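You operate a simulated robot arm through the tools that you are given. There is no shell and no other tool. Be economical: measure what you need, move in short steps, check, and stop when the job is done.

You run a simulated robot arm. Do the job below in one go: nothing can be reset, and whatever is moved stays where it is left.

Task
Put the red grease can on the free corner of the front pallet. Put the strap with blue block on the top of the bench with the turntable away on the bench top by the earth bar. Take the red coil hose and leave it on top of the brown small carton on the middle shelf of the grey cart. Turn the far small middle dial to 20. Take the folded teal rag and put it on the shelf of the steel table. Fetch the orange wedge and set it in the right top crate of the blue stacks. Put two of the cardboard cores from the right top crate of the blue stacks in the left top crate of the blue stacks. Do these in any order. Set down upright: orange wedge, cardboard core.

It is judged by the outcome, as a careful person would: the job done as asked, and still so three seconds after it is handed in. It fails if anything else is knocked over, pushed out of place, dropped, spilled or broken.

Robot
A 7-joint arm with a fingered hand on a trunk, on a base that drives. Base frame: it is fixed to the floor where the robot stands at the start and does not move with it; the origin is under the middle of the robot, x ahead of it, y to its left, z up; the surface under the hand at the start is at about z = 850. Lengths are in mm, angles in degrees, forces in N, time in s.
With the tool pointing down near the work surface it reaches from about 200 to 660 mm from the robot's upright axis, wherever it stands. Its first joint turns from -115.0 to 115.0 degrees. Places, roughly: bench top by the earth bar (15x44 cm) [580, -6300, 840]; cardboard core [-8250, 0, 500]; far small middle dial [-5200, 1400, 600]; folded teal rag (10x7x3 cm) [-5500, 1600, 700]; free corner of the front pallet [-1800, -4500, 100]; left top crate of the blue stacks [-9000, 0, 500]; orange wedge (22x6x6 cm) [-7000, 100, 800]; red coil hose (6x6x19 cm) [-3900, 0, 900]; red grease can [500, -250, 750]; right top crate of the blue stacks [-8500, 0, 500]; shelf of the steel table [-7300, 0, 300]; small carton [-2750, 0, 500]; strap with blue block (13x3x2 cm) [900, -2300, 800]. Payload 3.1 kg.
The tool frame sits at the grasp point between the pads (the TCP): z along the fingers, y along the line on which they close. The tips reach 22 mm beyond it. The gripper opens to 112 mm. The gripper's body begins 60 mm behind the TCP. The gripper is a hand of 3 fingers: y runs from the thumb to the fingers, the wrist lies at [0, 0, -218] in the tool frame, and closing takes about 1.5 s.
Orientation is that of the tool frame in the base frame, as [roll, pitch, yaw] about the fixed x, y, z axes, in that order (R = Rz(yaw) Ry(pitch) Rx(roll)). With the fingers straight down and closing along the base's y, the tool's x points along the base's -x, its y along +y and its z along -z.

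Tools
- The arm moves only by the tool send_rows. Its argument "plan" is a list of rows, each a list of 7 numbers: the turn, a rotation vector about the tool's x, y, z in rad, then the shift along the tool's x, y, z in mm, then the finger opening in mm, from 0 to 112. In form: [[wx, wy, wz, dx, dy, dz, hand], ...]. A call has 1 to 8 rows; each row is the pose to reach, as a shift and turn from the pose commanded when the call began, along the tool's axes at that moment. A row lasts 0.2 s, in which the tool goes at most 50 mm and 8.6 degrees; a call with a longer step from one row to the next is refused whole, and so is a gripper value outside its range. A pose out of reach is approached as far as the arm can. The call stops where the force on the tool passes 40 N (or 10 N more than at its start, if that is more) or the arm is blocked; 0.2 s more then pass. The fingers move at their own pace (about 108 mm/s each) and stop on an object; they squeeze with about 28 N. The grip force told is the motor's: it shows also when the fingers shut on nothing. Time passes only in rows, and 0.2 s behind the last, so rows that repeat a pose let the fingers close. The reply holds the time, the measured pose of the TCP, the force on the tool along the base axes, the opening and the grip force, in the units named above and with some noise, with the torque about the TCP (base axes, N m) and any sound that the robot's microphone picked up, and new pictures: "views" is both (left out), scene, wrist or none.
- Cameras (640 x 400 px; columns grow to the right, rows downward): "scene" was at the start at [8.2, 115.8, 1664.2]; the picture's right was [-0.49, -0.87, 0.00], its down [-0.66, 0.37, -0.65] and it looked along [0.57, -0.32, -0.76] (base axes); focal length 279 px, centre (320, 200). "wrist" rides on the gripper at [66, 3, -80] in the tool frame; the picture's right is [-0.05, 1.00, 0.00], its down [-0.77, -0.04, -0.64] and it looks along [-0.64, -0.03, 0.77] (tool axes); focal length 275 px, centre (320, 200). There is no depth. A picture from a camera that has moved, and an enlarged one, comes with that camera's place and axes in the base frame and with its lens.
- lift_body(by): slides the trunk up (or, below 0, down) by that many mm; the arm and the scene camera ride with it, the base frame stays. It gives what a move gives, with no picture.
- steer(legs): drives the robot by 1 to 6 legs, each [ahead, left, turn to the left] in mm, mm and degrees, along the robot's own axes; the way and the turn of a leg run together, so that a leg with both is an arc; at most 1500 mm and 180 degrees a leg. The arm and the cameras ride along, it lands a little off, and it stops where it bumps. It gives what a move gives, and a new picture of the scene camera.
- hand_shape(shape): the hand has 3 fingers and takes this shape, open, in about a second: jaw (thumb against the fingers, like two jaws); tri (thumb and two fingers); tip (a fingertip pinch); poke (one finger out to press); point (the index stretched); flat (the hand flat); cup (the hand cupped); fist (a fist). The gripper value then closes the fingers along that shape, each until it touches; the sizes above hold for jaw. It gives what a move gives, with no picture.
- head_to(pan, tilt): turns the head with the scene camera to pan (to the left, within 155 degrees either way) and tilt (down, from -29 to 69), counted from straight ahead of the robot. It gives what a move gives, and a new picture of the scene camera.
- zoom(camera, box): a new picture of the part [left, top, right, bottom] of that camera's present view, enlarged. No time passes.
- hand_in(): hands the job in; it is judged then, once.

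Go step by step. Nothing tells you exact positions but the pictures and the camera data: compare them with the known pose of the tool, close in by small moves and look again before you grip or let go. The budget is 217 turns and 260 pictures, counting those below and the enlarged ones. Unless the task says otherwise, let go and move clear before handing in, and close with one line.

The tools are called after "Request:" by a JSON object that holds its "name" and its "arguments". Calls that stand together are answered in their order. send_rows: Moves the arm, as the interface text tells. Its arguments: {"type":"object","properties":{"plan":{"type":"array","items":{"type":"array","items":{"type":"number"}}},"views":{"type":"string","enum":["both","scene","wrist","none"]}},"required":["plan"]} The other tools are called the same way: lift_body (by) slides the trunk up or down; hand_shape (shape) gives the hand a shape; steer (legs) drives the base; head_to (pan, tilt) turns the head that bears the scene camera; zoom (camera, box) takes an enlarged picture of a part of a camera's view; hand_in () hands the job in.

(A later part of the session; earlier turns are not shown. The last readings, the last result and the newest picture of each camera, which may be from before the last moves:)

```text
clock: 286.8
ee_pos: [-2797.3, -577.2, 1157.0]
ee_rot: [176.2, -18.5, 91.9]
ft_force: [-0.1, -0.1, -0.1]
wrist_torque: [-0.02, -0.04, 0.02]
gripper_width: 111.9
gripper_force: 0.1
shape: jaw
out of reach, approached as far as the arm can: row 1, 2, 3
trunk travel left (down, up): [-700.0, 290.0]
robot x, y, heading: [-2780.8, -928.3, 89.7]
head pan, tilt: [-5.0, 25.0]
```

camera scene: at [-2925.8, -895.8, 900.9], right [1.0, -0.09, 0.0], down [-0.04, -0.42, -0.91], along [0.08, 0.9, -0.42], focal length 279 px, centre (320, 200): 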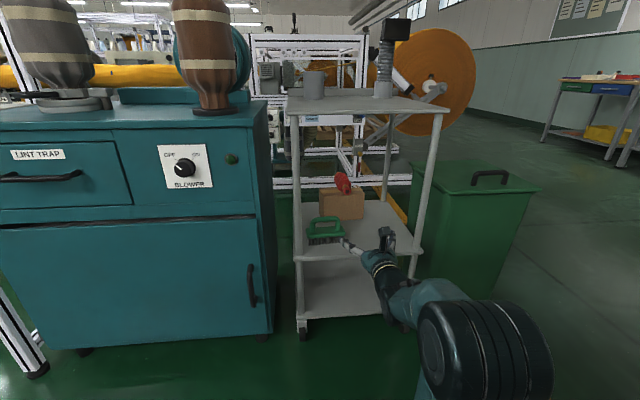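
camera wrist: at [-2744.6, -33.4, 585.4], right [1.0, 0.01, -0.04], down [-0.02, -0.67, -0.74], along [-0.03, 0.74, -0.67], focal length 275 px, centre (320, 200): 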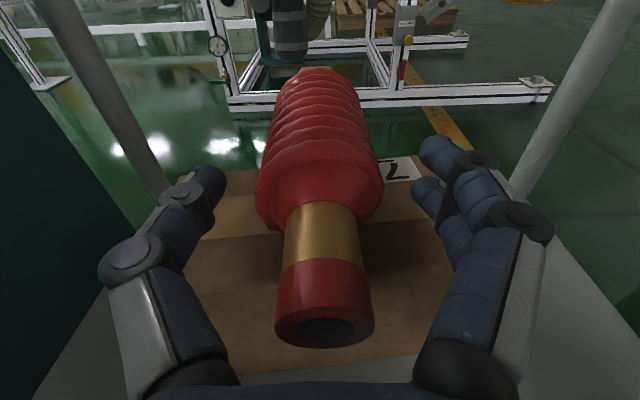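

Request:
{"name": "steer", "arguments": {"legs": [[0, -1300, 0], [1500, 0, 0], [170, 0, 0], [0, 0, 90], [700, 0, 0]]}}

Request:
{"name": "head_to", "arguments": {"pan": -10, "tilt": 20}}

```text
clock: 308.7
ee_pos: [-2521.7, 721.1, 1159.7]
ee_rot: [176.3, -18.6, -177.9]
ft_force: [-0.1, -0.4, 0.7]
wrist_torque: [0.0, -0.02, 0.02]
gripper_width: 112.0
gripper_force: 0.1
shape: jaw
trunk travel left (down, up): [-700.0, 290.0]
robot x, y, heading: [-2168.7, 735.7, -180.1]
head pan, tilt: [-5.0, 25.0]
camera scene: at [-2202.1, 593.1, 1600.9], right [0.09, 1.0, 0.0], down [0.42, -0.04, -0.91], along [-0.9, 0.08, -0.42], focal length 279 px, centre (320, 200)
```

scene: 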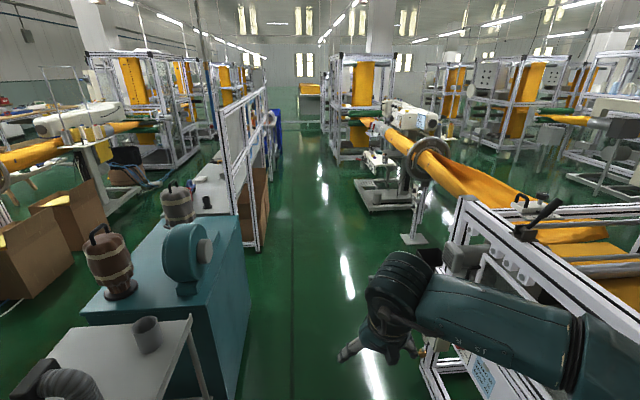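

```text
clock: 309.3
ee_pos: [-2520.5, 721.8, 1159.2]
ee_rot: [176.3, -18.6, -177.9]
ft_force: [0.0, 0.5, -0.1]
wrist_torque: [-0.01, -0.02, -0.04]
gripper_width: 111.6
gripper_force: 0.1
shape: jaw
trunk travel left (down, up): [-700.0, 290.0]
robot x, y, heading: [-2172.1, 739.1, -179.7]
head pan, tilt: [-10.0, 20.0]
camera scene: at [-2201.5, 601.2, 1608.9], right [0.17, 0.99, 0.0], down [0.34, -0.06, -0.94], along [-0.93, 0.16, -0.34], focal length 279 px, centre (320, 200)
```

scene: 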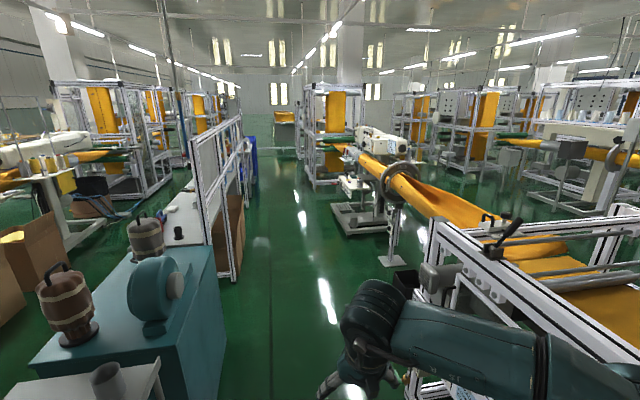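

The aisle is clear along y≈735. I'll drive to about x -4900 and look right at the sewing station.

Request:
{"name": "steer", "arguments": {"legs": [[1500, 0, 0], [1200, 0, 0]]}}

Request:
{"name": "head_to", "arguments": {"pan": -60, "tilt": 30}}

```text
clock: 322.5
ee_pos: [-5228.9, 691.3, 1159.2]
ee_rot: [176.4, -18.6, -177.3]
ft_force: [-0.1, 0.9, 0.3]
wrist_torque: [0.0, 0.02, 0.0]
gripper_width: 111.7
gripper_force: 0.1
shape: jaw
trunk travel left (down, up): [-700.0, 290.0]
robot x, y, heading: [-4875.7, 712.6, -179.3]
head pan, tilt: [-10.0, 20.0]
camera scene: at [-4908.3, 574.1, 1609.0], right [0.16, 0.99, 0.0], down [0.34, -0.06, -0.94], along [-0.93, 0.15, -0.34], focal length 279 px, centre (320, 200)
```

scene: 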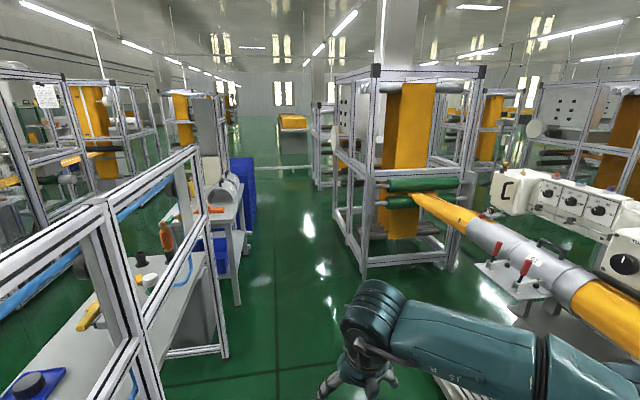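

```text
clock: 323.6
ee_pos: [-5228.5, 690.4, 1159.0]
ee_rot: [176.3, -18.6, -177.3]
ft_force: [-0.1, 0.1, -0.3]
wrist_torque: [0.0, -0.04, -0.01]
gripper_width: 112.1
gripper_force: 0.0
shape: jaw
trunk travel left (down, up): [-700.0, 290.0]
robot x, y, heading: [-4876.0, 706.0, -179.3]
head pan, tilt: [-60.0, 30.0]
camera scene: at [-4862.3, 636.8, 1592.9], right [0.86, 0.51, 0.0], down [0.26, -0.43, -0.87], along [-0.44, 0.74, -0.5], focal length 279 px, centre (320, 200)
```

scene: 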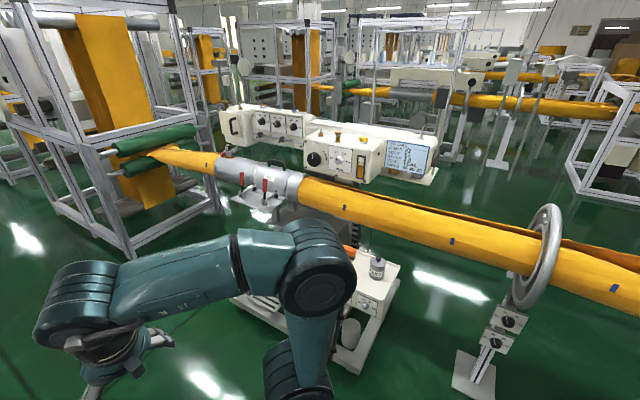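

I see the sewing station with several dials on a head and a small table below. I'll turn to face it.

Request:
{"name": "steer", "arguments": {"legs": [[150, 0, 0], [0, 0, -90.7]]}}

Request:
{"name": "head_to", "arguments": {"pan": 10, "tilt": 35}}

```text
clock: 328.9
ee_pos: [-5039.4, 1058.5, 1159.2]
ee_rot: [176.3, -18.6, 91.2]
ft_force: [0.4, -0.2, -1.1]
wrist_torque: [-0.01, 0.02, -0.01]
gripper_width: 111.9
gripper_force: 0.1
shape: jaw
trunk travel left (down, up): [-700.0, 290.0]
robot x, y, heading: [-5030.7, 709.1, 89.2]
head pan, tilt: [-60.0, 30.0]
camera scene: at [-5102.3, 695.7, 1592.9], right [0.49, -0.87, 0.0], down [-0.44, -0.24, -0.87], along [0.76, 0.42, -0.5], focal length 279 px, centre (320, 200)
```

scene: 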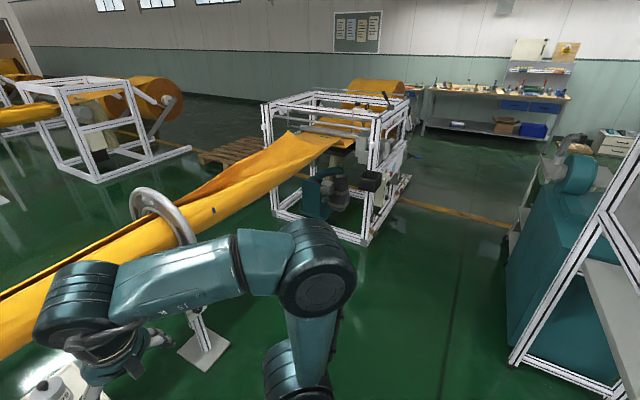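

```text
clock: 330.3
ee_pos: [-5039.1, 1059.4, 1159.0]
ee_rot: [176.3, -18.6, 91.1]
ft_force: [-1.2, 0.1, 0.0]
wrist_torque: [0.01, 0.01, -0.01]
gripper_width: 111.7
gripper_force: 0.0
shape: jaw
trunk travel left (down, up): [-700.0, 290.0]
robot x, y, heading: [-5026.0, 708.8, 89.0]
head pan, tilt: [10.0, 35.0]
camera scene: at [-5195.3, 738.7, 1585.1], right [0.99, 0.16, 0.0], down [0.09, -0.57, -0.82], along [-0.13, 0.81, -0.57], focal length 279 px, centre (320, 200)
```

scene: 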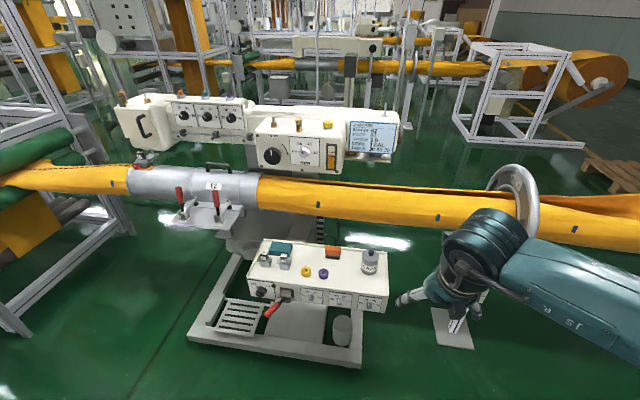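

Request:
{"name": "zoom", "arguments": {"camera": "scene", "box": [230, 220, 410, 340]}}

Request:
{"name": "zoom", "arguments": {"camera": "scene", "box": [110, 85, 410, 185]}}

```text
3.33 times, centred on (320, 280) of scene
camera zoom: at [-5195.3, 738.7, 1585.1], right [0.99, 0.16, 0.0], down [0.09, -0.57, -0.82], along [-0.13, 0.81, -0.57], focal length 929 px, centre (320, -67)
```

zoom: 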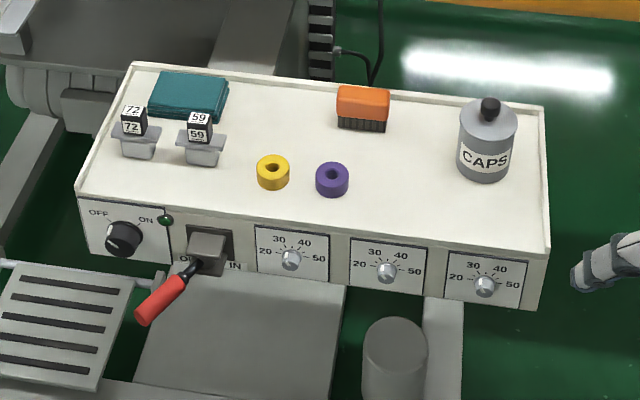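

```text
2.13 times, centred on (260, 135) of scene
camera zoom: at [-5195.3, 738.7, 1585.1], right [0.99, 0.16, 0.0], down [0.09, -0.57, -0.82], along [-0.13, 0.81, -0.57], focal length 595 px, centre (448, 339)
```

zoom: 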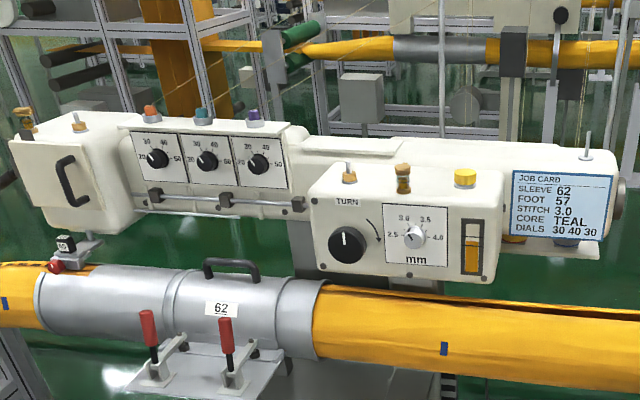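

The three small dials are on the front of the control box; the middle one is near (-5223, 1400, 650), and the teal rag lies on the box top. I'll line up with the dial and lower the trunk.

Request:
{"name": "steer", "arguments": {"legs": [[60, 205, 1]]}}

Request:
{"name": "lift_body", "arguments": {"by": -400}}

Request:
{"name": "lift_body", "arguments": {"by": -250}}

Request:
{"name": "hand_shape", "arguments": {"shape": "tip"}}

Request:
{"name": "send_rows", "arguments": {"plan": [[0, 0.14, 0, 8, 0, -28, 50], [0, 0.28, 0, 16, 0, -56, 50], [0, 0.42, 0, 24, 0, -84, 50], [0, 0.56, 0, 32, 0, -112, 50], [0, 0.7, 0, 40, 0, -130, 50], [0, 0.84, 0, 60, 0, -140, 50], [0, 0.98, 0, 80, 0, -140, 50], [0, 1.12, 0, 100, 0, -140, 50]], "views": "both"}}

```text
clock: 332.0
ee_pos: [-5252.2, 1119.4, 1159.2]
ee_rot: [176.4, -18.6, 92.3]
ft_force: [-0.6, -0.4, -0.7]
wrist_torque: [0.0, -0.05, 0.02]
gripper_width: 111.5
gripper_force: 0.1
shape: jaw
trunk travel left (down, up): [-700.0, 290.0]
robot x, y, heading: [-5233.9, 764.3, 90.4]
head pan, tilt: [10.0, 35.0]
camera scene: at [-5402.5, 795.9, 1585.0], right [0.98, 0.18, 0.0], down [0.1, -0.56, -0.82], along [-0.15, 0.81, -0.57], focal length 279 px, centre (320, 200)
```

scene: 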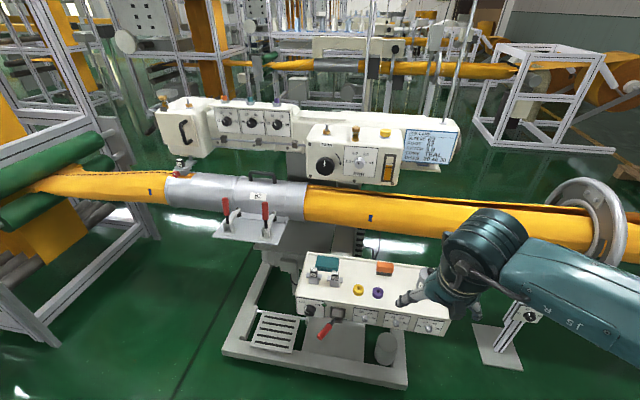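

```text
clock: 335.8
ee_pos: [-5250.6, 1119.2, 759.1]
ee_rot: [176.3, -18.6, 92.3]
ft_force: [-0.6, -0.3, 0.2]
wrist_torque: [0.0, -0.01, 0.01]
gripper_width: 111.8
gripper_force: 0.2
shape: jaw
trunk travel left (down, up): [-300.0, 690.0]
robot x, y, heading: [-5234.7, 768.6, 90.2]
head pan, tilt: [10.0, 35.0]
```

```text
clock: 338.4
ee_pos: [-5250.8, 1118.6, 509.3]
ee_rot: [176.3, -18.6, 92.4]
ft_force: [-0.2, -0.4, 0.0]
wrist_torque: [-0.01, 0.0, 0.0]
gripper_width: 111.9
gripper_force: 0.3
shape: jaw
trunk travel left (down, up): [-50.0, 940.0]
robot x, y, heading: [-5232.4, 766.7, 90.1]
head pan, tilt: [10.0, 35.0]
```

```text
clock: 339.3
ee_pos: [-5252.0, 1119.4, 509.6]
ee_rot: [176.3, -18.6, 92.3]
ft_force: [0.8, -0.6, 0.9]
wrist_torque: [0.04, 0.0, -0.02]
gripper_width: 111.9
gripper_force: 0.1
shape: tip
trunk travel left (down, up): [-50.0, 940.0]
robot x, y, heading: [-5231.5, 769.1, 89.9]
head pan, tilt: [10.0, 35.0]
```

```text
clock: 341.1
ee_pos: [-5264.1, 1175.9, 674.4]
ee_rot: [153.9, -82.2, 117.1]
ft_force: [-0.4, 0.9, -0.4]
wrist_torque: [0.0, -0.01, 0.03]
gripper_width: 50.3
gripper_force: 0.1
shape: tip
out of reach, approached as far as the arm can: row 4, 5, 6, 7, 8
trunk travel left (down, up): [-50.0, 940.0]
robot x, y, heading: [-5234.2, 765.5, 90.2]
head pan, tilt: [10.0, 35.0]
camera scene: at [-5401.5, 795.6, 935.1], right [0.98, 0.18, 0.0], down [0.1, -0.56, -0.82], along [-0.15, 0.81, -0.57], focal length 279 px, centre (320, 200)
camera wrist: at [-5263.0, 1104.2, 748.4], right [1.0, 0.01, 0.01], down [0.02, -0.73, -0.69], along [0.0, 0.69, -0.73], focal length 275 px, centre (320, 200)
```

scene: 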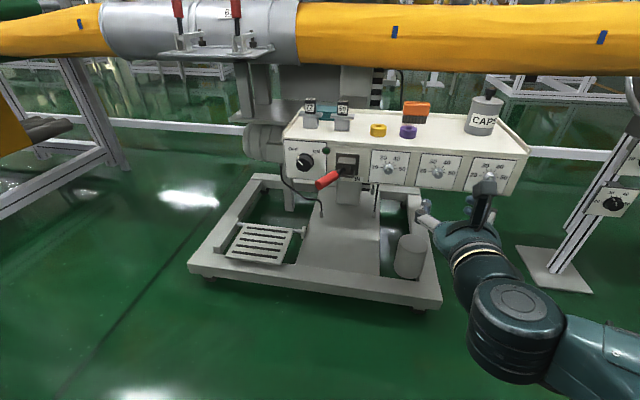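
wrist: 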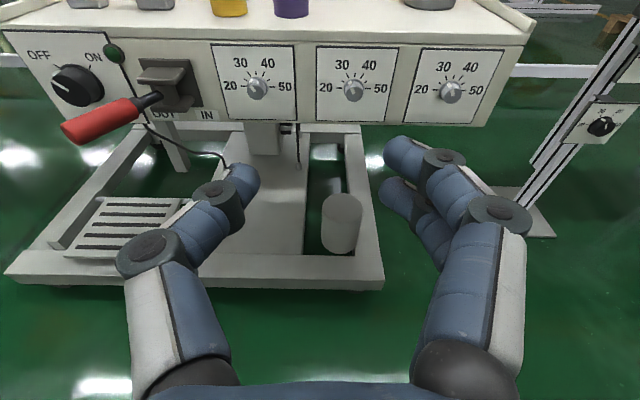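

Now I have a clear view of the three small dials. Zooming to read the middle one.

Request:
{"name": "zoom", "arguments": {"camera": "wrist", "box": [200, 30, 520, 140]}}

Request:
{"name": "zoom", "arguments": {"camera": "scene", "box": [280, 90, 540, 220]}}

```text
2.00 times, centred on (360, 85) of wrist
camera zoom: at [-5263.0, 1104.2, 748.4], right [1.0, 0.01, 0.01], down [0.02, -0.73, -0.69], along [0.0, 0.69, -0.73], focal length 551 px, centre (240, 430)
```

zoom: 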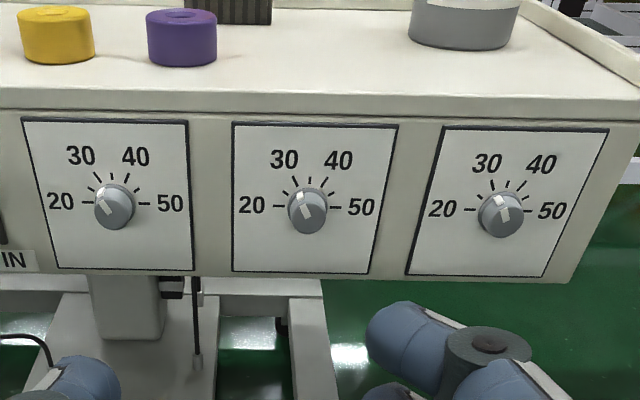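

```text
2.46 times, centred on (410, 155) of scene
camera zoom: at [-5401.5, 795.6, 935.1], right [0.98, 0.18, 0.0], down [0.1, -0.56, -0.82], along [-0.15, 0.81, -0.57], focal length 686 px, centre (98, 311)
```

zoom: 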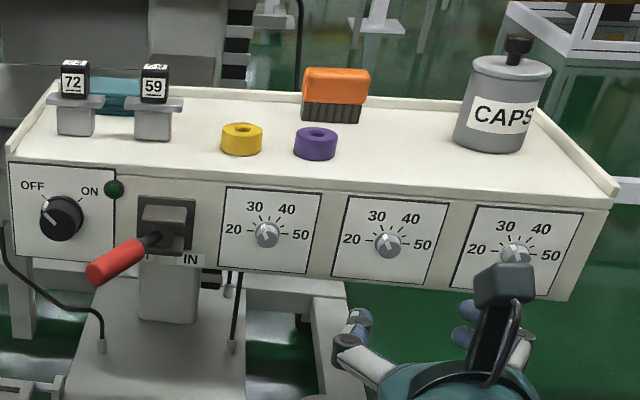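

All three small dials stand at about 30; the middle one must turn about 60° counter-clockwise to 20. I'll level the hand, align in x and move 90 mm closer to locate it precisely.

Request:
{"name": "send_rows", "arguments": {"plan": [[0, 0.07, 0, -10, 20, 30, 50], [0, 0.13, 0, -20, 38, 60, 50], [0, 0.13, 0, -20, 38, 90, 50], [0, 0.13, 0, -20, 38, 90, 50]], "views": "both"}}

```text
clock: 342.1
ee_pos: [-5224.9, 1265.8, 644.8]
ee_rot: [85.5, -86.5, -174.4]
ft_force: [1.0, 0.2, -0.9]
wrist_torque: [0.03, 0.0, -0.02]
gripper_width: 50.7
gripper_force: 0.1
shape: tip
trunk travel left (down, up): [-50.0, 940.0]
robot x, y, heading: [-5233.5, 766.0, 90.0]
head pan, tilt: [10.0, 35.0]
camera scene: at [-5401.5, 795.6, 935.1], right [0.98, 0.18, 0.0], down [0.1, -0.56, -0.82], along [-0.15, 0.81, -0.57], focal length 279 px, centre (320, 200)
camera wrist: at [-5223.8, 1184.1, 710.1], right [1.0, 0.02, 0.01], down [0.02, -0.63, -0.77], along [-0.01, 0.77, -0.63], focal length 275 px, centre (320, 200)
```

scene: 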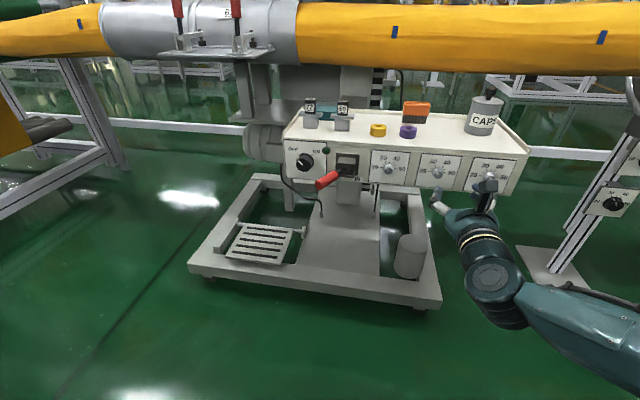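
wrist: 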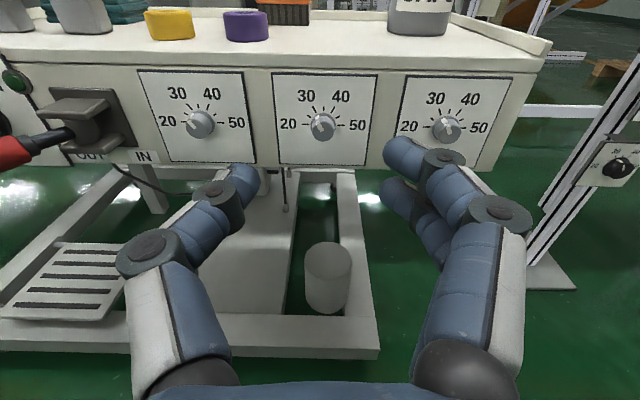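

The middle dial's knob is at about (-5225, 1434, 596). Moving to a standoff in front of it.

Request:
{"name": "send_rows", "arguments": {"plan": [[0, 0, 0, -15, 0, 35, 50], [0, 0, 0, -32, 0, 70, 50], [0, 0, 0, -49, 0, 95, 50], [0, 0, 0, -49, 0, 95, 50]], "views": "both"}}

```text
clock: 343.1
ee_pos: [-5224.7, 1359.5, 594.6]
ee_rot: [84.9, -86.5, -173.9]
ft_force: [0.0, -0.5, 0.0]
wrist_torque: [0.0, -0.05, -0.01]
gripper_width: 50.7
gripper_force: 0.0
shape: tip
trunk travel left (down, up): [-50.0, 940.0]
robot x, y, heading: [-5234.5, 766.6, 90.3]
head pan, tilt: [10.0, 35.0]
camera scene: at [-5401.5, 795.6, 935.1], right [0.98, 0.18, 0.0], down [0.1, -0.56, -0.82], along [-0.15, 0.81, -0.57], focal length 279 px, centre (320, 200)
camera wrist: at [-5223.3, 1279.4, 660.6], right [1.0, 0.02, 0.01], down [0.02, -0.63, -0.78], along [-0.01, 0.78, -0.63], focal length 275 px, centre (320, 200)
```

scene: 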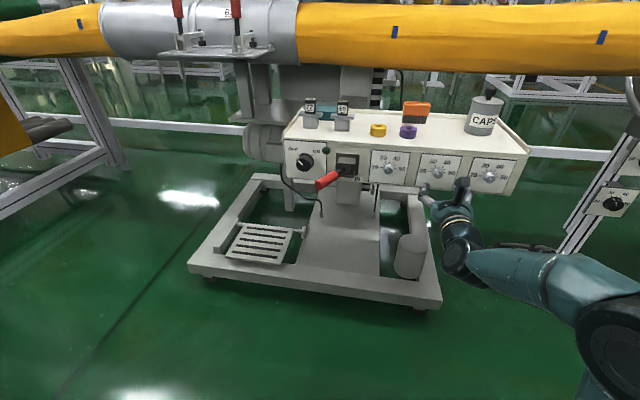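
wrist: 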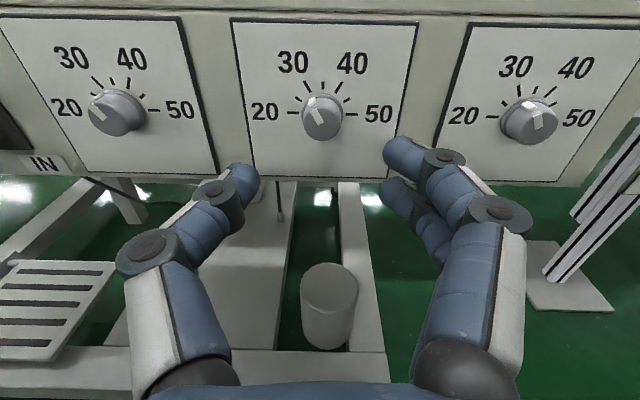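

Knob is around (-5225, 1445, 590). Advancing another 40 mm and lowering slightly.

Request:
{"name": "send_rows", "arguments": {"plan": [[0, 0, 0, -4, 1, 25, 50], [0, 0, 0, -5, 1, 45, 50], [0, 0, 0, -5, 1, 45, 50]], "views": "wrist"}}

```text
clock: 343.9
ee_pos: [-5222.9, 1405.0, 591.3]
ee_rot: [85.5, -86.5, -174.4]
ft_force: [0.7, 0.6, -0.6]
wrist_torque: [0.01, 0.02, 0.01]
gripper_width: 50.2
gripper_force: 0.0
shape: tip
trunk travel left (down, up): [-50.0, 940.0]
robot x, y, heading: [-5236.7, 768.0, 90.4]
head pan, tilt: [10.0, 35.0]
camera wrist: at [-5222.7, 1323.9, 656.4], right [1.0, 0.02, 0.01], down [0.02, -0.63, -0.77], along [-0.01, 0.77, -0.63], focal length 275 px, centre (320, 200)
```

wrist: 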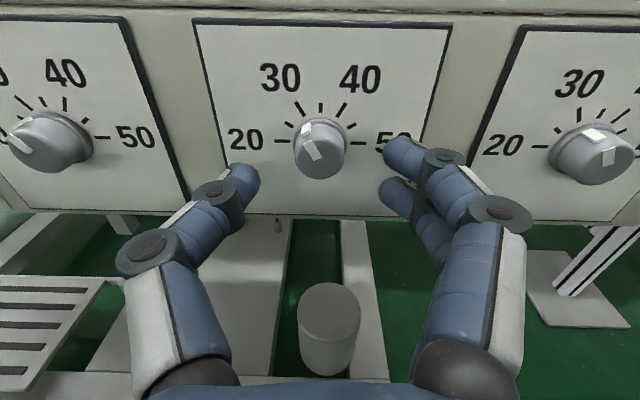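

Request:
{"name": "send_rows", "arguments": {"plan": [[0, 0, 0, 0, -1, 10, 45], [0, 0, 0, 0, -1, 18, 45], [0, 0, 0, 0, -1, 18, 45]], "views": "wrist"}}

```text
clock: 344.7
ee_pos: [-5225.3, 1420.3, 592.4]
ee_rot: [85.8, -86.5, -174.8]
ft_force: [3.3, -33.3, -7.0]
wrist_torque: [-0.12, 0.14, -0.73]
gripper_width: 46.4
gripper_force: 0.0
shape: tip
trunk travel left (down, up): [-50.0, 940.0]
robot x, y, heading: [-5234.9, 770.3, 90.3]
head pan, tilt: [10.0, 35.0]
camera wrist: at [-5223.1, 1339.8, 657.0], right [1.0, 0.02, 0.01], down [0.02, -0.63, -0.77], along [-0.01, 0.77, -0.63], focal length 275 px, centre (320, 200)
```

wrist: 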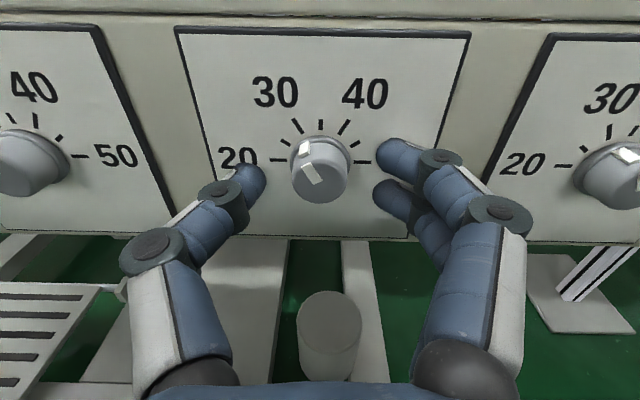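

The fingertips are at the panel on both sides of the knob. Backing off 2 mm and closing on the knob.

Request:
{"name": "send_rows", "arguments": {"plan": [[0, 0, 0, 0, 0, -3, 45], [0, 0, 0, 0, 0, -3, 10], [0, 0, 0, 0, 0, -3, 10], [0, 0, 0, 0, 0, -3, 10], [0, 0, 0, 0, 0, -3, 10], [0, 0, 0, 0, 0, -3, 10]], "views": "wrist"}}

```text
clock: 346.1
ee_pos: [-5226.4, 1419.6, 591.4]
ee_rot: [83.7, -86.4, -172.5]
ft_force: [-6.8, 2.6, 6.1]
wrist_torque: [0.16, -0.04, 0.01]
gripper_width: 11.3
gripper_force: 27.5
shape: tip
trunk travel left (down, up): [-50.0, 940.0]
robot x, y, heading: [-5229.2, 771.7, 90.2]
head pan, tilt: [10.0, 35.0]
camera wrist: at [-5225.1, 1338.2, 657.2], right [1.0, 0.02, 0.02], down [0.03, -0.63, -0.78], along [-0.01, 0.78, -0.63], focal length 275 px, centre (320, 200)
```

wrist: 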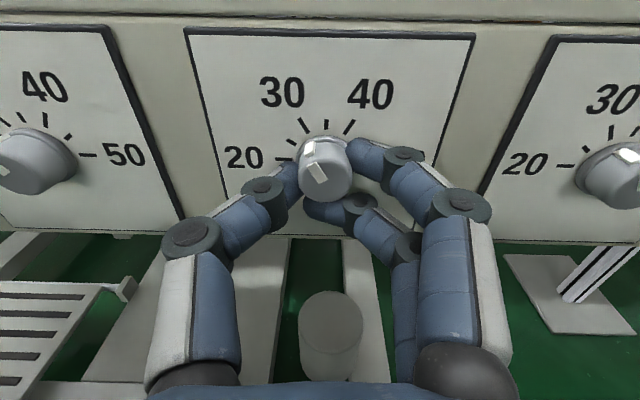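

Gripping the knob. Turning counter-clockwise in steps.

Request:
{"name": "send_rows", "arguments": {"plan": [[0, 0, -0.13, 0, 2, 0, 8], [0, 0, -0.26, 0, 3, 0, 8], [0, 0, -0.39, 0, 3, 0, 8], [0, 0, -0.52, 0, 3, 0, 8], [0, 0, -0.52, 0, 3, 0, 8]], "views": "wrist"}}

```text
clock: 347.3
ee_pos: [-5222.9, 1417.3, 590.7]
ee_rot: [89.4, -56.6, -178.5]
ft_force: [-10.0, -1.1, 3.5]
wrist_torque: [0.1, -0.06, 0.15]
gripper_width: 7.3
gripper_force: 28.2
shape: tip
trunk travel left (down, up): [-50.0, 940.0]
robot x, y, heading: [-5232.7, 770.1, 89.9]
head pan, tilt: [10.0, 35.0]
camera wrist: at [-5254.6, 1337.6, 647.3], right [0.86, 0.01, 0.51], down [0.41, -0.62, -0.67], along [0.31, 0.78, -0.54], focal length 275 px, centre (320, 200)
```

wrist: 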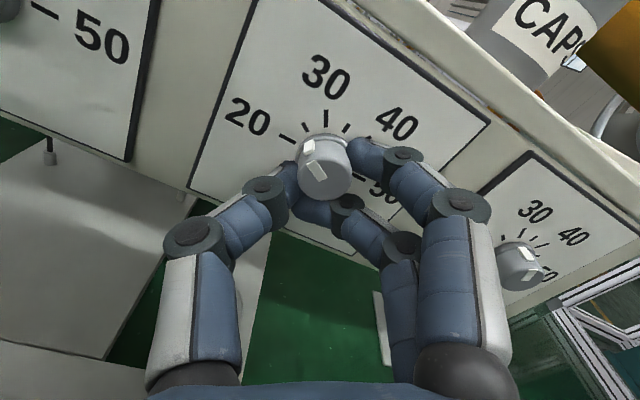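

The knob turns with the hand (about 30° so far). Continuing the remaining 30°.

Request:
{"name": "send_rows", "arguments": {"plan": [[0, 0, -0.13, 0, 0, 0, 6], [0, 0, -0.26, 0, 0, 0, 6], [0, 0, -0.39, 0, 0, 0, 6], [0, 0, -0.5, 0, 0, 0, 6], [0, 0, -0.5, 0, 0, 0, 6]], "views": "wrist"}}

Request:
{"name": "zoom", "arguments": {"camera": "wrist", "box": [220, 60, 420, 220]}}

```text
clock: 348.5
ee_pos: [-5220.6, 1419.9, 590.8]
ee_rot: [89.7, -28.0, -178.8]
ft_force: [5.5, -9.4, -3.3]
wrist_torque: [0.15, 0.1, -0.13]
gripper_width: 6.7
gripper_force: 27.5
shape: tip
trunk travel left (down, up): [-50.0, 940.0]
robot x, y, heading: [-5232.7, 767.0, 90.3]
head pan, tilt: [10.0, 35.0]
camera wrist: at [-5275.0, 1337.7, 624.0], right [0.51, 0.0, 0.86], down [0.67, -0.62, -0.4], along [0.53, 0.78, -0.32], focal length 275 px, centre (320, 200)
```

wrist: 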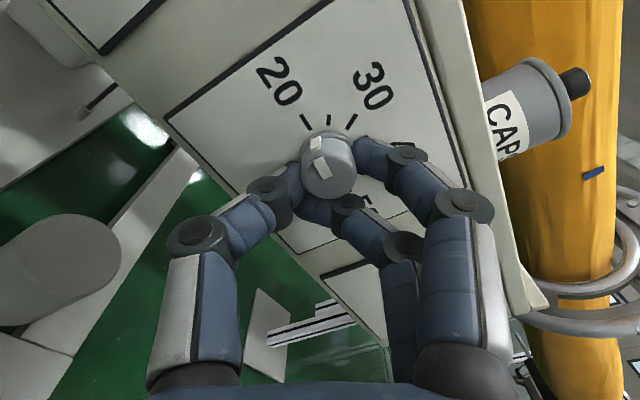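

```text
2.50 times, centred on (320, 140) of wrist
camera zoom: at [-5275.0, 1337.7, 624.0], right [0.51, 0.0, 0.86], down [0.67, -0.62, -0.4], along [0.53, 0.78, -0.32], focal length 688 px, centre (320, 350)
```

zoom: 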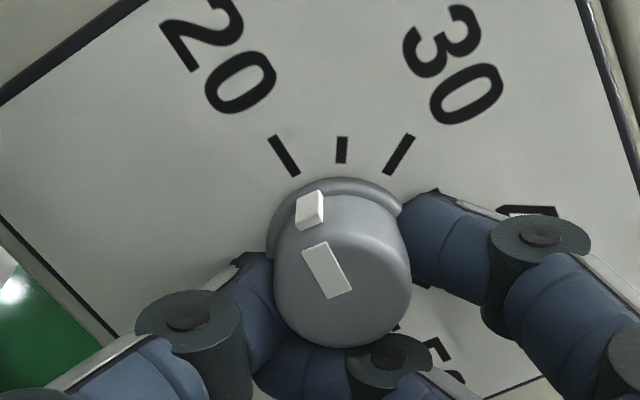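

The pointer now lines up with the 20 tick. Releasing and backing away to verify.

Request:
{"name": "send_rows", "arguments": {"plan": [[0, 0, 0, 0, 0, 0, 20], [0, 0, 0, 0, 0, 0, 45], [0, 0, 0, 0, 0, 0, 45], [0, 0, 0, 0, 0, 0, 45], [0, 0, 0, 0, 0, -30, 45], [0, 0, 0.1, 0, 0, -70, 45], [0, 0, 0.2, 0, 0, -110, 45]], "views": "wrist"}}

Request:
{"name": "zoom", "arguments": {"camera": "scene", "box": [360, 130, 540, 220]}}

```text
clock: 350.1
ee_pos: [-5218.8, 1309.6, 591.4]
ee_rot: [89.7, -39.6, -178.7]
ft_force: [-0.1, -0.7, -0.9]
wrist_torque: [0.0, 0.01, 0.0]
gripper_width: 44.4
gripper_force: 0.1
shape: tip
trunk travel left (down, up): [-50.0, 940.0]
robot x, y, heading: [-5235.7, 766.0, 90.4]
head pan, tilt: [10.0, 35.0]
camera wrist: at [-5266.1, 1226.9, 634.6], right [0.67, 0.01, 0.74], down [0.58, -0.62, -0.52], along [0.46, 0.78, -0.42], focal length 275 px, centre (320, 200)
```

wrist: 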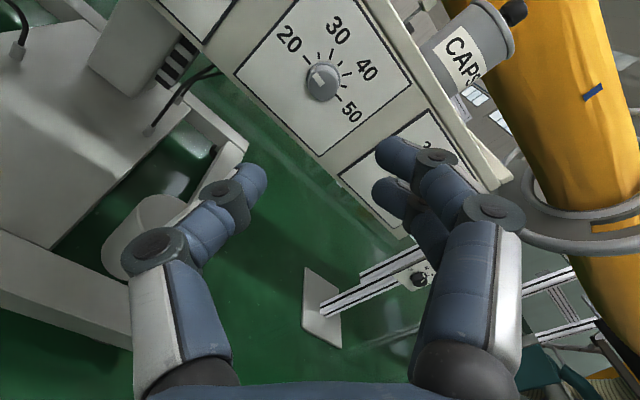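

```text
3.56 times, centred on (450, 175) of scene
camera zoom: at [-5401.7, 795.7, 935.1], right [0.98, 0.18, 0.0], down [0.1, -0.56, -0.82], along [-0.15, 0.81, -0.57], focal length 991 px, centre (-142, 289)
```

zoom: 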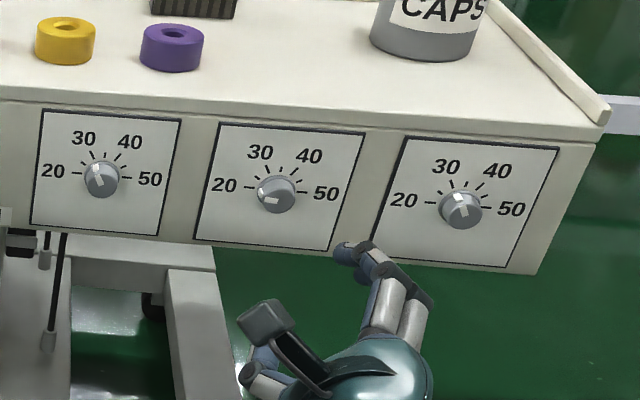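

Request:
{"name": "zoom", "arguments": {"camera": "scene", "box": [415, 155, 465, 190]}}

Request:
{"name": "zoom", "arguments": {"camera": "wrist", "box": [270, 20, 390, 130]}}

```text
11.43 times, centred on (440, 172) of scene
camera zoom: at [-5401.7, 795.7, 935.1], right [0.98, 0.18, 0.0], down [0.1, -0.56, -0.82], along [-0.15, 0.81, -0.57], focal length 3185 px, centre (-1051, 514)
```

zoom: 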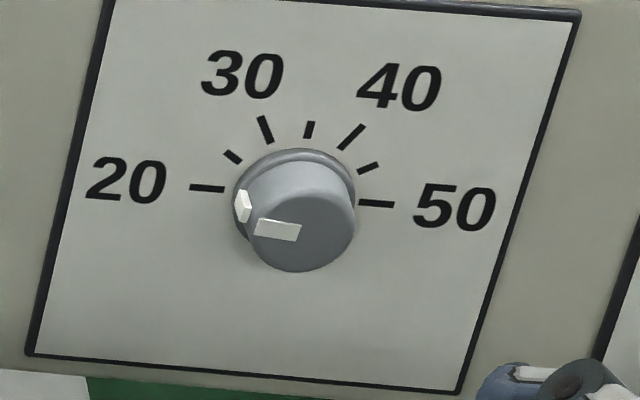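

```text
3.64 times, centred on (330, 75) of wrist
camera zoom: at [-5266.1, 1226.9, 634.6], right [0.67, 0.01, 0.74], down [0.58, -0.62, -0.52], along [0.46, 0.78, -0.42], focal length 1001 px, centre (284, 654)
```

zoom: 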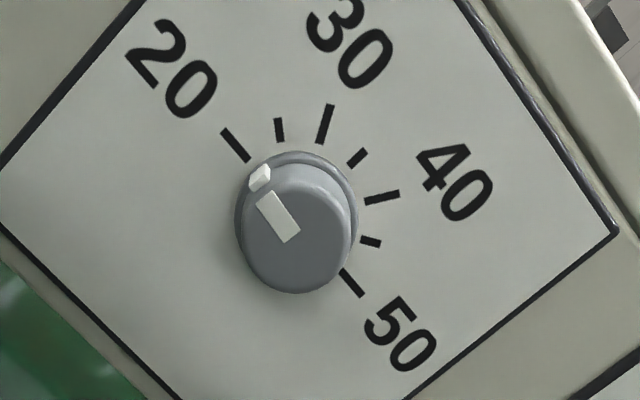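

The dial is at 20. Next the rag on the box top: I'll return to the jaw shape, raise the trunk and turn the hand downward, closing along y across the rag's 7 cm side.

Request:
{"name": "send_rows", "arguments": {"plan": [[0, 0, -0.14, 0, 0, -20, 60], [0, 0, -0.28, 0, 0, -40, 60], [0, 0, -0.42, 0, 0, -60, 60], [0, 0, -0.56, 0, 0, -80, 60], [0, 0, -0.69, 0, 0, -90, 60]], "views": "none"}}

Request:
{"name": "lift_body", "arguments": {"by": 400}}

Request:
{"name": "hand_shape", "arguments": {"shape": "jaw"}}

Request:
{"name": "send_rows", "arguments": {"plan": [[0.15, 0, 0, 0, 0, 0, 112], [0.3, 0, 0, 0, 0, 0, 112], [0.45, 0, 0, 0, 0, 0, 112], [0.6, 0, 0, 0, 0, 0, 112], [0.75, 0, 0, 0, 0, 0, 112], [0.9, 0, 0, 0, 0, 0, 112], [1.05, 0, 0, 0, 0, 0, 112], [1.2, 0, 0, 0, 0, 0, 112]], "views": "both"}}

```text
clock: 351.3
ee_pos: [-5217.9, 1219.0, 591.2]
ee_rot: [89.7, 0.1, -178.8]
ft_force: [0.2, -0.2, -0.9]
wrist_torque: [0.0, -0.04, -0.03]
gripper_width: 59.3
gripper_force: 0.1
shape: tip
trunk travel left (down, up): [-50.0, 940.0]
robot x, y, heading: [-5233.7, 768.9, 90.3]
head pan, tilt: [10.0, 35.0]
```

```text
clock: 355.1
ee_pos: [-5218.3, 1216.7, 990.8]
ee_rot: [89.8, 0.0, -178.9]
ft_force: [0.3, 0.4, 0.1]
wrist_torque: [0.0, 0.0, 0.01]
gripper_width: 59.2
gripper_force: 0.1
shape: tip
trunk travel left (down, up): [-450.0, 540.0]
robot x, y, heading: [-5233.9, 772.0, 90.0]
head pan, tilt: [10.0, 35.0]
```

```text
clock: 356.0
ee_pos: [-5218.2, 1219.4, 990.9]
ee_rot: [89.7, 0.0, -178.9]
ft_force: [-0.9, -0.4, 0.0]
wrist_torque: [-0.02, 0.01, 0.0]
gripper_width: 111.7
gripper_force: 0.0
shape: jaw
trunk travel left (down, up): [-450.0, 540.0]
robot x, y, heading: [-5231.9, 768.7, 90.5]
head pan, tilt: [10.0, 35.0]
```

```text
clock: 357.8
ee_pos: [-5256.7, 1193.3, 965.2]
ee_rot: [152.9, 0.0, -178.8]
ft_force: [-0.9, 0.3, -0.2]
wrist_torque: [-0.01, 0.01, -0.04]
gripper_width: 111.8
gripper_force: 0.1
shape: jaw
out of reach, approached as far as the arm can: row 7, 8
trunk travel left (down, up): [-450.0, 540.0]
robot x, y, heading: [-5229.2, 766.5, 90.3]
head pan, tilt: [10.0, 35.0]
camera scene: at [-5400.7, 795.3, 1335.2], right [0.98, 0.18, 0.0], down [0.1, -0.56, -0.82], along [-0.15, 0.81, -0.57], focal length 279 px, centre (320, 200)
camera wrist: at [-5320.5, 1158.0, 1038.3], right [0.03, 0.89, 0.46], down [0.78, -0.31, 0.55], along [0.63, 0.34, -0.7], focal length 275 px, centre (320, 200)
```

scene: 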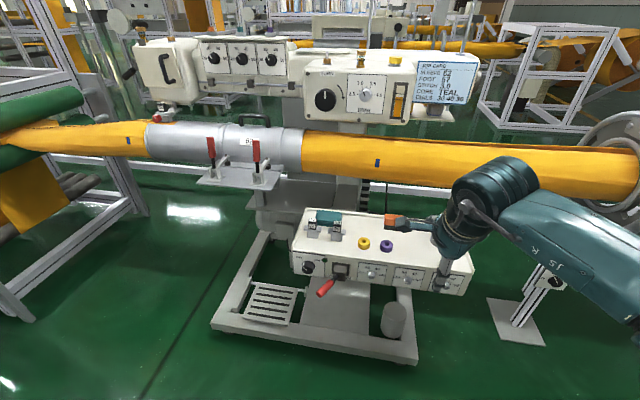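
wrist: 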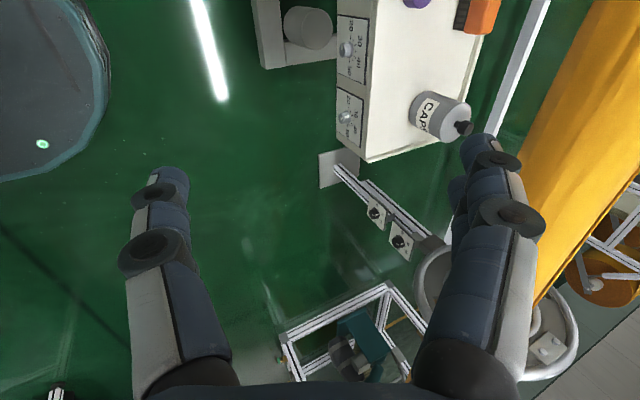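

Request:
{"name": "zoom", "arguments": {"camera": "scene", "box": [250, 160, 430, 280]}}

```text
3.33 times, centred on (340, 220) of scene
camera zoom: at [-5400.7, 795.3, 1335.2], right [0.98, 0.18, 0.0], down [0.1, -0.56, -0.82], along [-0.15, 0.81, -0.57], focal length 929 px, centre (253, 133)
```

zoom: 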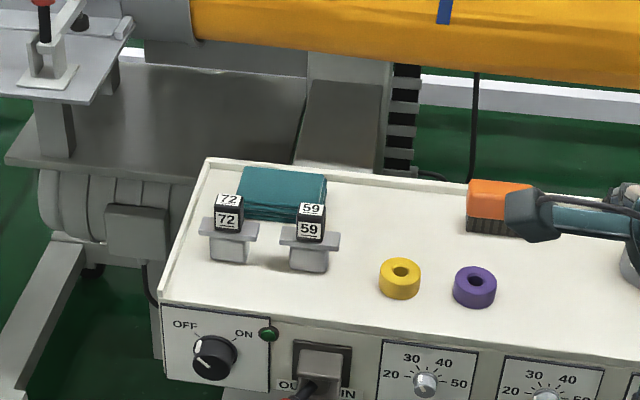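

Rag centre is about (-5520, 1615), top ≈680, with the tube's front face about 60 mm behind it. I'll reposition the base in front of it.

Request:
{"name": "steer", "arguments": {"legs": [[0, 285, 0], [210, 0, 0]]}}

Request:
{"name": "send_rows", "arguments": {"plan": [[0.1, 0, 0.08, -10, 20, -20, 110], [0.2, 0, 0.16, -10, 40, -40, 110], [0.3, 0, 0.16, -10, 60, -40, 110], [0.38, 0, 0.16, -10, 80, -40, 110], [0.38, 0, 0.16, -10, 80, -40, 110]], "views": "both"}}

```text
clock: 361.0
ee_pos: [-5542.1, 1403.7, 965.5]
ee_rot: [152.7, 0.0, -178.8]
ft_force: [0.2, 0.3, 0.0]
wrist_torque: [-0.02, 0.03, 0.0]
gripper_width: 112.0
gripper_force: 0.0
shape: jaw
trunk travel left (down, up): [-450.0, 540.0]
robot x, y, heading: [-5518.5, 980.6, 90.5]
head pan, tilt: [10.0, 35.0]
camera scene: at [-5687.6, 1006.0, 1335.1], right [0.98, 0.18, 0.0], down [0.1, -0.56, -0.82], along [-0.15, 0.81, -0.57], focal length 279 px, centre (320, 200)
```

scene: 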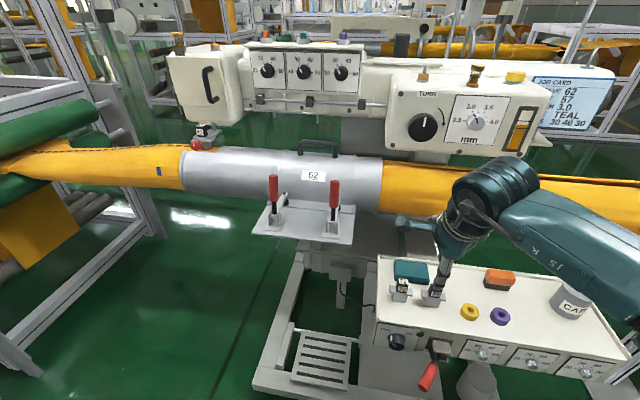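

```text
clock: 362.2
ee_pos: [-5557.8, 1430.8, 1016.5]
ee_rot: [165.8, 6.6, 170.9]
ft_force: [-0.5, 0.1, -0.5]
wrist_torque: [-0.03, -0.02, 0.04]
gripper_width: 110.0
gripper_force: 0.0
shape: jaw
out of reach, approached as far as the arm can: row 1, 2, 3, 4, 5
trunk travel left (down, up): [-450.0, 540.0]
robot x, y, heading: [-5521.1, 978.8, 90.5]
head pan, tilt: [10.0, 35.0]
camera scene: at [-5688.3, 1005.9, 1335.0], right [0.98, 0.18, 0.0], down [0.1, -0.56, -0.82], along [-0.15, 0.81, -0.57], focal length 279 px, centre (320, 200)
camera wrist: at [-5634.0, 1425.2, 1087.5], right [0.17, 0.95, 0.25], down [0.66, -0.3, 0.69], along [0.74, 0.04, -0.68], focal length 275 px, centre (320, 200)
```

scene: 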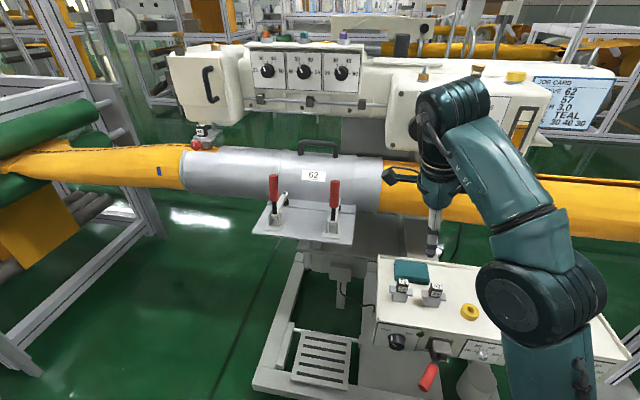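
wrist: 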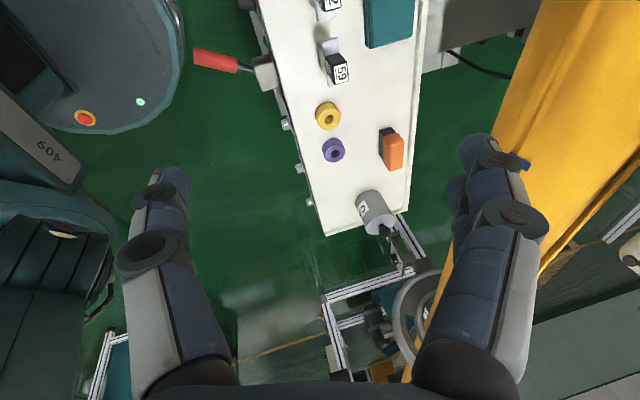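

The arm is near a limit up high; lower down the downward pose should be reachable. Moving down and forward while straightening the hand.

Request:
{"name": "send_rows", "arguments": {"plan": [[0.03, 0.03, 0, -1, 15, 35, 110], [0.06, 0.06, 0, -2, 30, 70, 110], [0.09, 0.1, 0, -3, 45, 105, 110], [0.12, 0.14, 0, -3, 62, 140, 110], [0.14, 0.15, 0, -3, 75, 170, 110], [0.14, 0.15, 0, -3, 88, 189, 110], [0.14, 0.15, 0, -3, 88, 189, 110]], "views": "both"}}

```text
clock: 363.8
ee_pos: [-5511.4, 1549.3, 870.6]
ee_rot: [166.5, 10.6, 170.6]
ft_force: [-0.3, -0.5, 0.4]
wrist_torque: [0.0, -0.01, 0.03]
gripper_width: 109.8
gripper_force: 0.1
shape: jaw
out of reach, approached as far as the arm can: row 1, 2, 3, 4, 5, 6, 7
trunk travel left (down, up): [-450.0, 540.0]
robot x, y, heading: [-5514.8, 976.8, 90.1]
head pan, tilt: [10.0, 35.0]
camera scene: at [-5687.9, 1004.7, 1335.1], right [0.98, 0.18, 0.0], down [0.1, -0.56, -0.82], along [-0.15, 0.81, -0.57], focal length 279 px, centre (320, 200)
camera wrist: at [-5590.9, 1545.8, 934.7], right [0.16, 0.96, 0.24], down [0.61, -0.29, 0.74], along [0.78, 0.03, -0.63], focal length 275 px, centre (320, 200)
```

scene: 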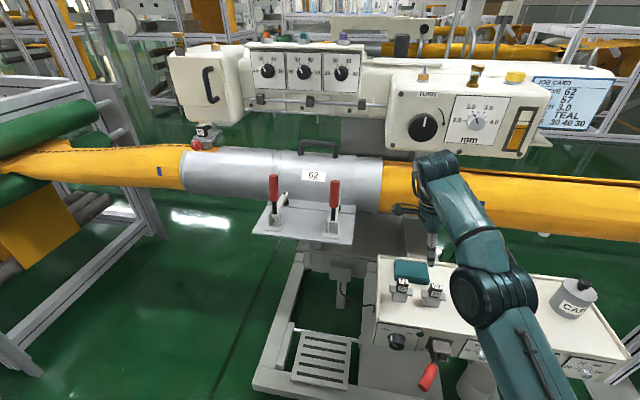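
wrist: 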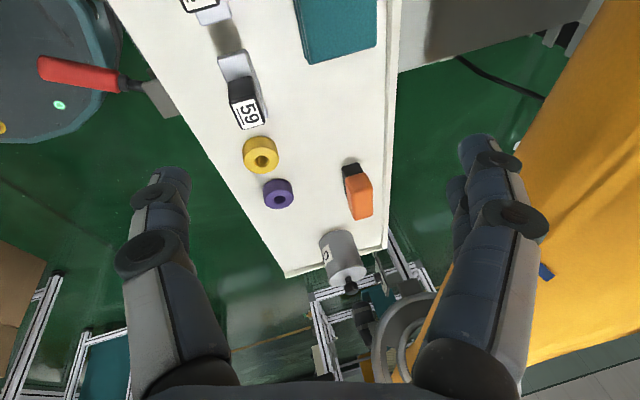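

The wrist seems to be in an awkward branch. I'll back off and rotate the hand back to its home yaw, then straighten.

Request:
{"name": "send_rows", "arguments": {"plan": [[0, 0, -0.1, 0, -30, -30, 110], [0, 0, -0.2, 0, -60, -60, 110], [0, 0, -0.35, 0, -90, -80, 110], [0, 0, -0.5, 0, -120, -90, 110], [0, 0, -0.65, 0, -150, -90, 110], [0, 0, -0.8, 0, -170, -90, 110], [0, 0, -0.95, 0, -190, -90, 110], [0, 0, -1.1, 0, -200, -90, 110]], "views": "none"}}

Request:
{"name": "send_rows", "arguments": {"plan": [[0, 0, -0.15, 0, 0, 0, 110], [0, 0, -0.3, 0, 0, 0, 110], [0, 0, -0.45, 0, 0, 0, 110], [0, 0, -0.6, 0, 0, 0, 110], [0, 0, -0.6, 0, 0, 0, 110]], "views": "scene"}}

```text
clock: 365.6
ee_pos: [-5588.4, 1290.5, 880.0]
ee_rot: [-177.4, 16.9, -127.3]
ft_force: [-0.9, 0.1, -0.3]
wrist_torque: [-0.01, -0.02, 0.03]
gripper_width: 110.0
gripper_force: 0.0
shape: jaw
out of reach, approached as far as the arm can: row 6, 7, 8
trunk travel left (down, up): [-450.0, 540.0]
robot x, y, heading: [-5521.8, 977.6, 90.3]
head pan, tilt: [10.0, 35.0]
```

```text
clock: 366.8
ee_pos: [-5603.6, 1226.4, 862.4]
ee_rot: [-168.5, 16.8, -92.7]
ft_force: [0.6, 0.0, 0.3]
wrist_torque: [-0.05, 0.03, 0.02]
gripper_width: 110.2
gripper_force: 0.0
shape: jaw
out of reach, approached as far as the arm can: row 2, 3, 4, 5
trunk travel left (down, up): [-450.0, 540.0]
robot x, y, heading: [-5520.0, 978.3, 90.3]
head pan, tilt: [10.0, 35.0]
camera scene: at [-5687.8, 1005.2, 1335.1], right [0.98, 0.18, 0.0], down [0.1, -0.56, -0.82], along [-0.15, 0.81, -0.57], focal length 279 px, centre (320, 200)
```

scene: 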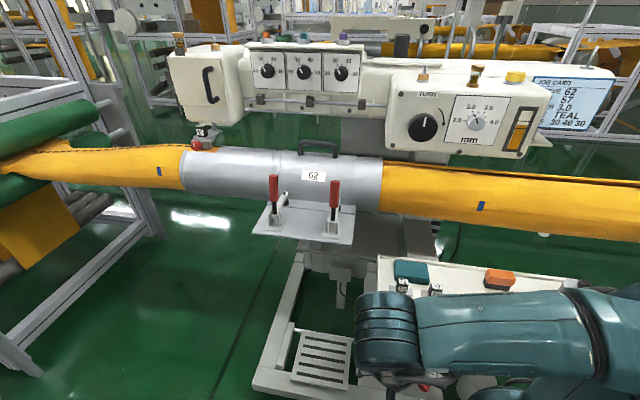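

Request:
{"name": "send_rows", "arguments": {"plan": [[-0.03, 0.04, 0, -30, -15, 0, 110], [-0.06, 0.08, 0, -60, -30, 0, 110], [-0.1, 0.13, 0, -95, -45, 0, 110], [-0.14, 0.18, 0, -125, -58, -3, 110], [-0.18, 0.24, 0, -145, -71, -5, 110], [-0.217, 0.287, 0, -145, -71, -5, 110], [-0.217, 0.287, 0, -145, -71, -5, 110]], "views": "both"}}

```text
clock: 368.4
ee_pos: [-5612.0, 1218.3, 855.4]
ee_rot: [-176.7, 15.7, -94.5]
ft_force: [0.5, -0.7, 0.6]
wrist_torque: [0.03, -0.01, 0.01]
gripper_width: 110.1
gripper_force: 0.0
shape: jaw
out of reach, approached as far as the arm can: row 1, 2, 3, 4, 5, 6, 7
trunk travel left (down, up): [-450.0, 540.0]
robot x, y, heading: [-5518.0, 975.2, 90.4]
head pan, tilt: [10.0, 35.0]
camera scene: at [-5687.6, 1005.1, 1335.1], right [0.98, 0.18, 0.0], down [0.1, -0.56, -0.82], along [-0.15, 0.81, -0.57], focal length 279 px, centre (320, 200)
camera wrist: at [-5624.9, 1134.6, 914.6], right [-0.99, 0.14, -0.04], down [0.04, 0.57, 0.82], along [0.14, 0.81, -0.57], focal length 275 px, centre (320, 200)
```

scene: 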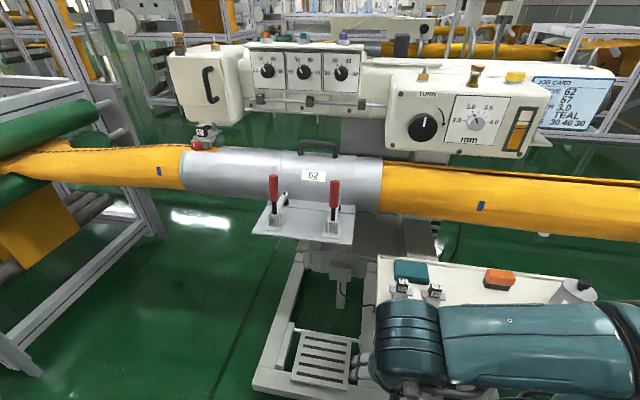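
wrist: 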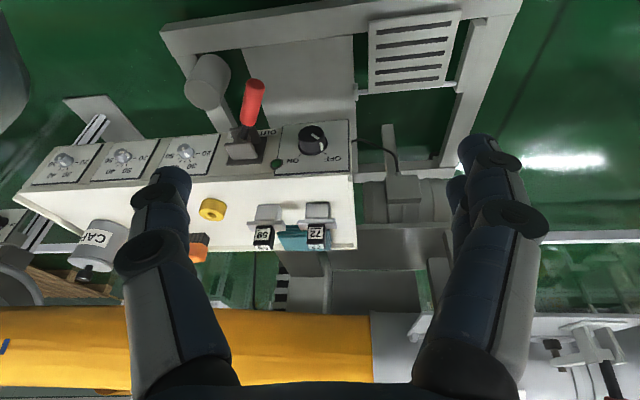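

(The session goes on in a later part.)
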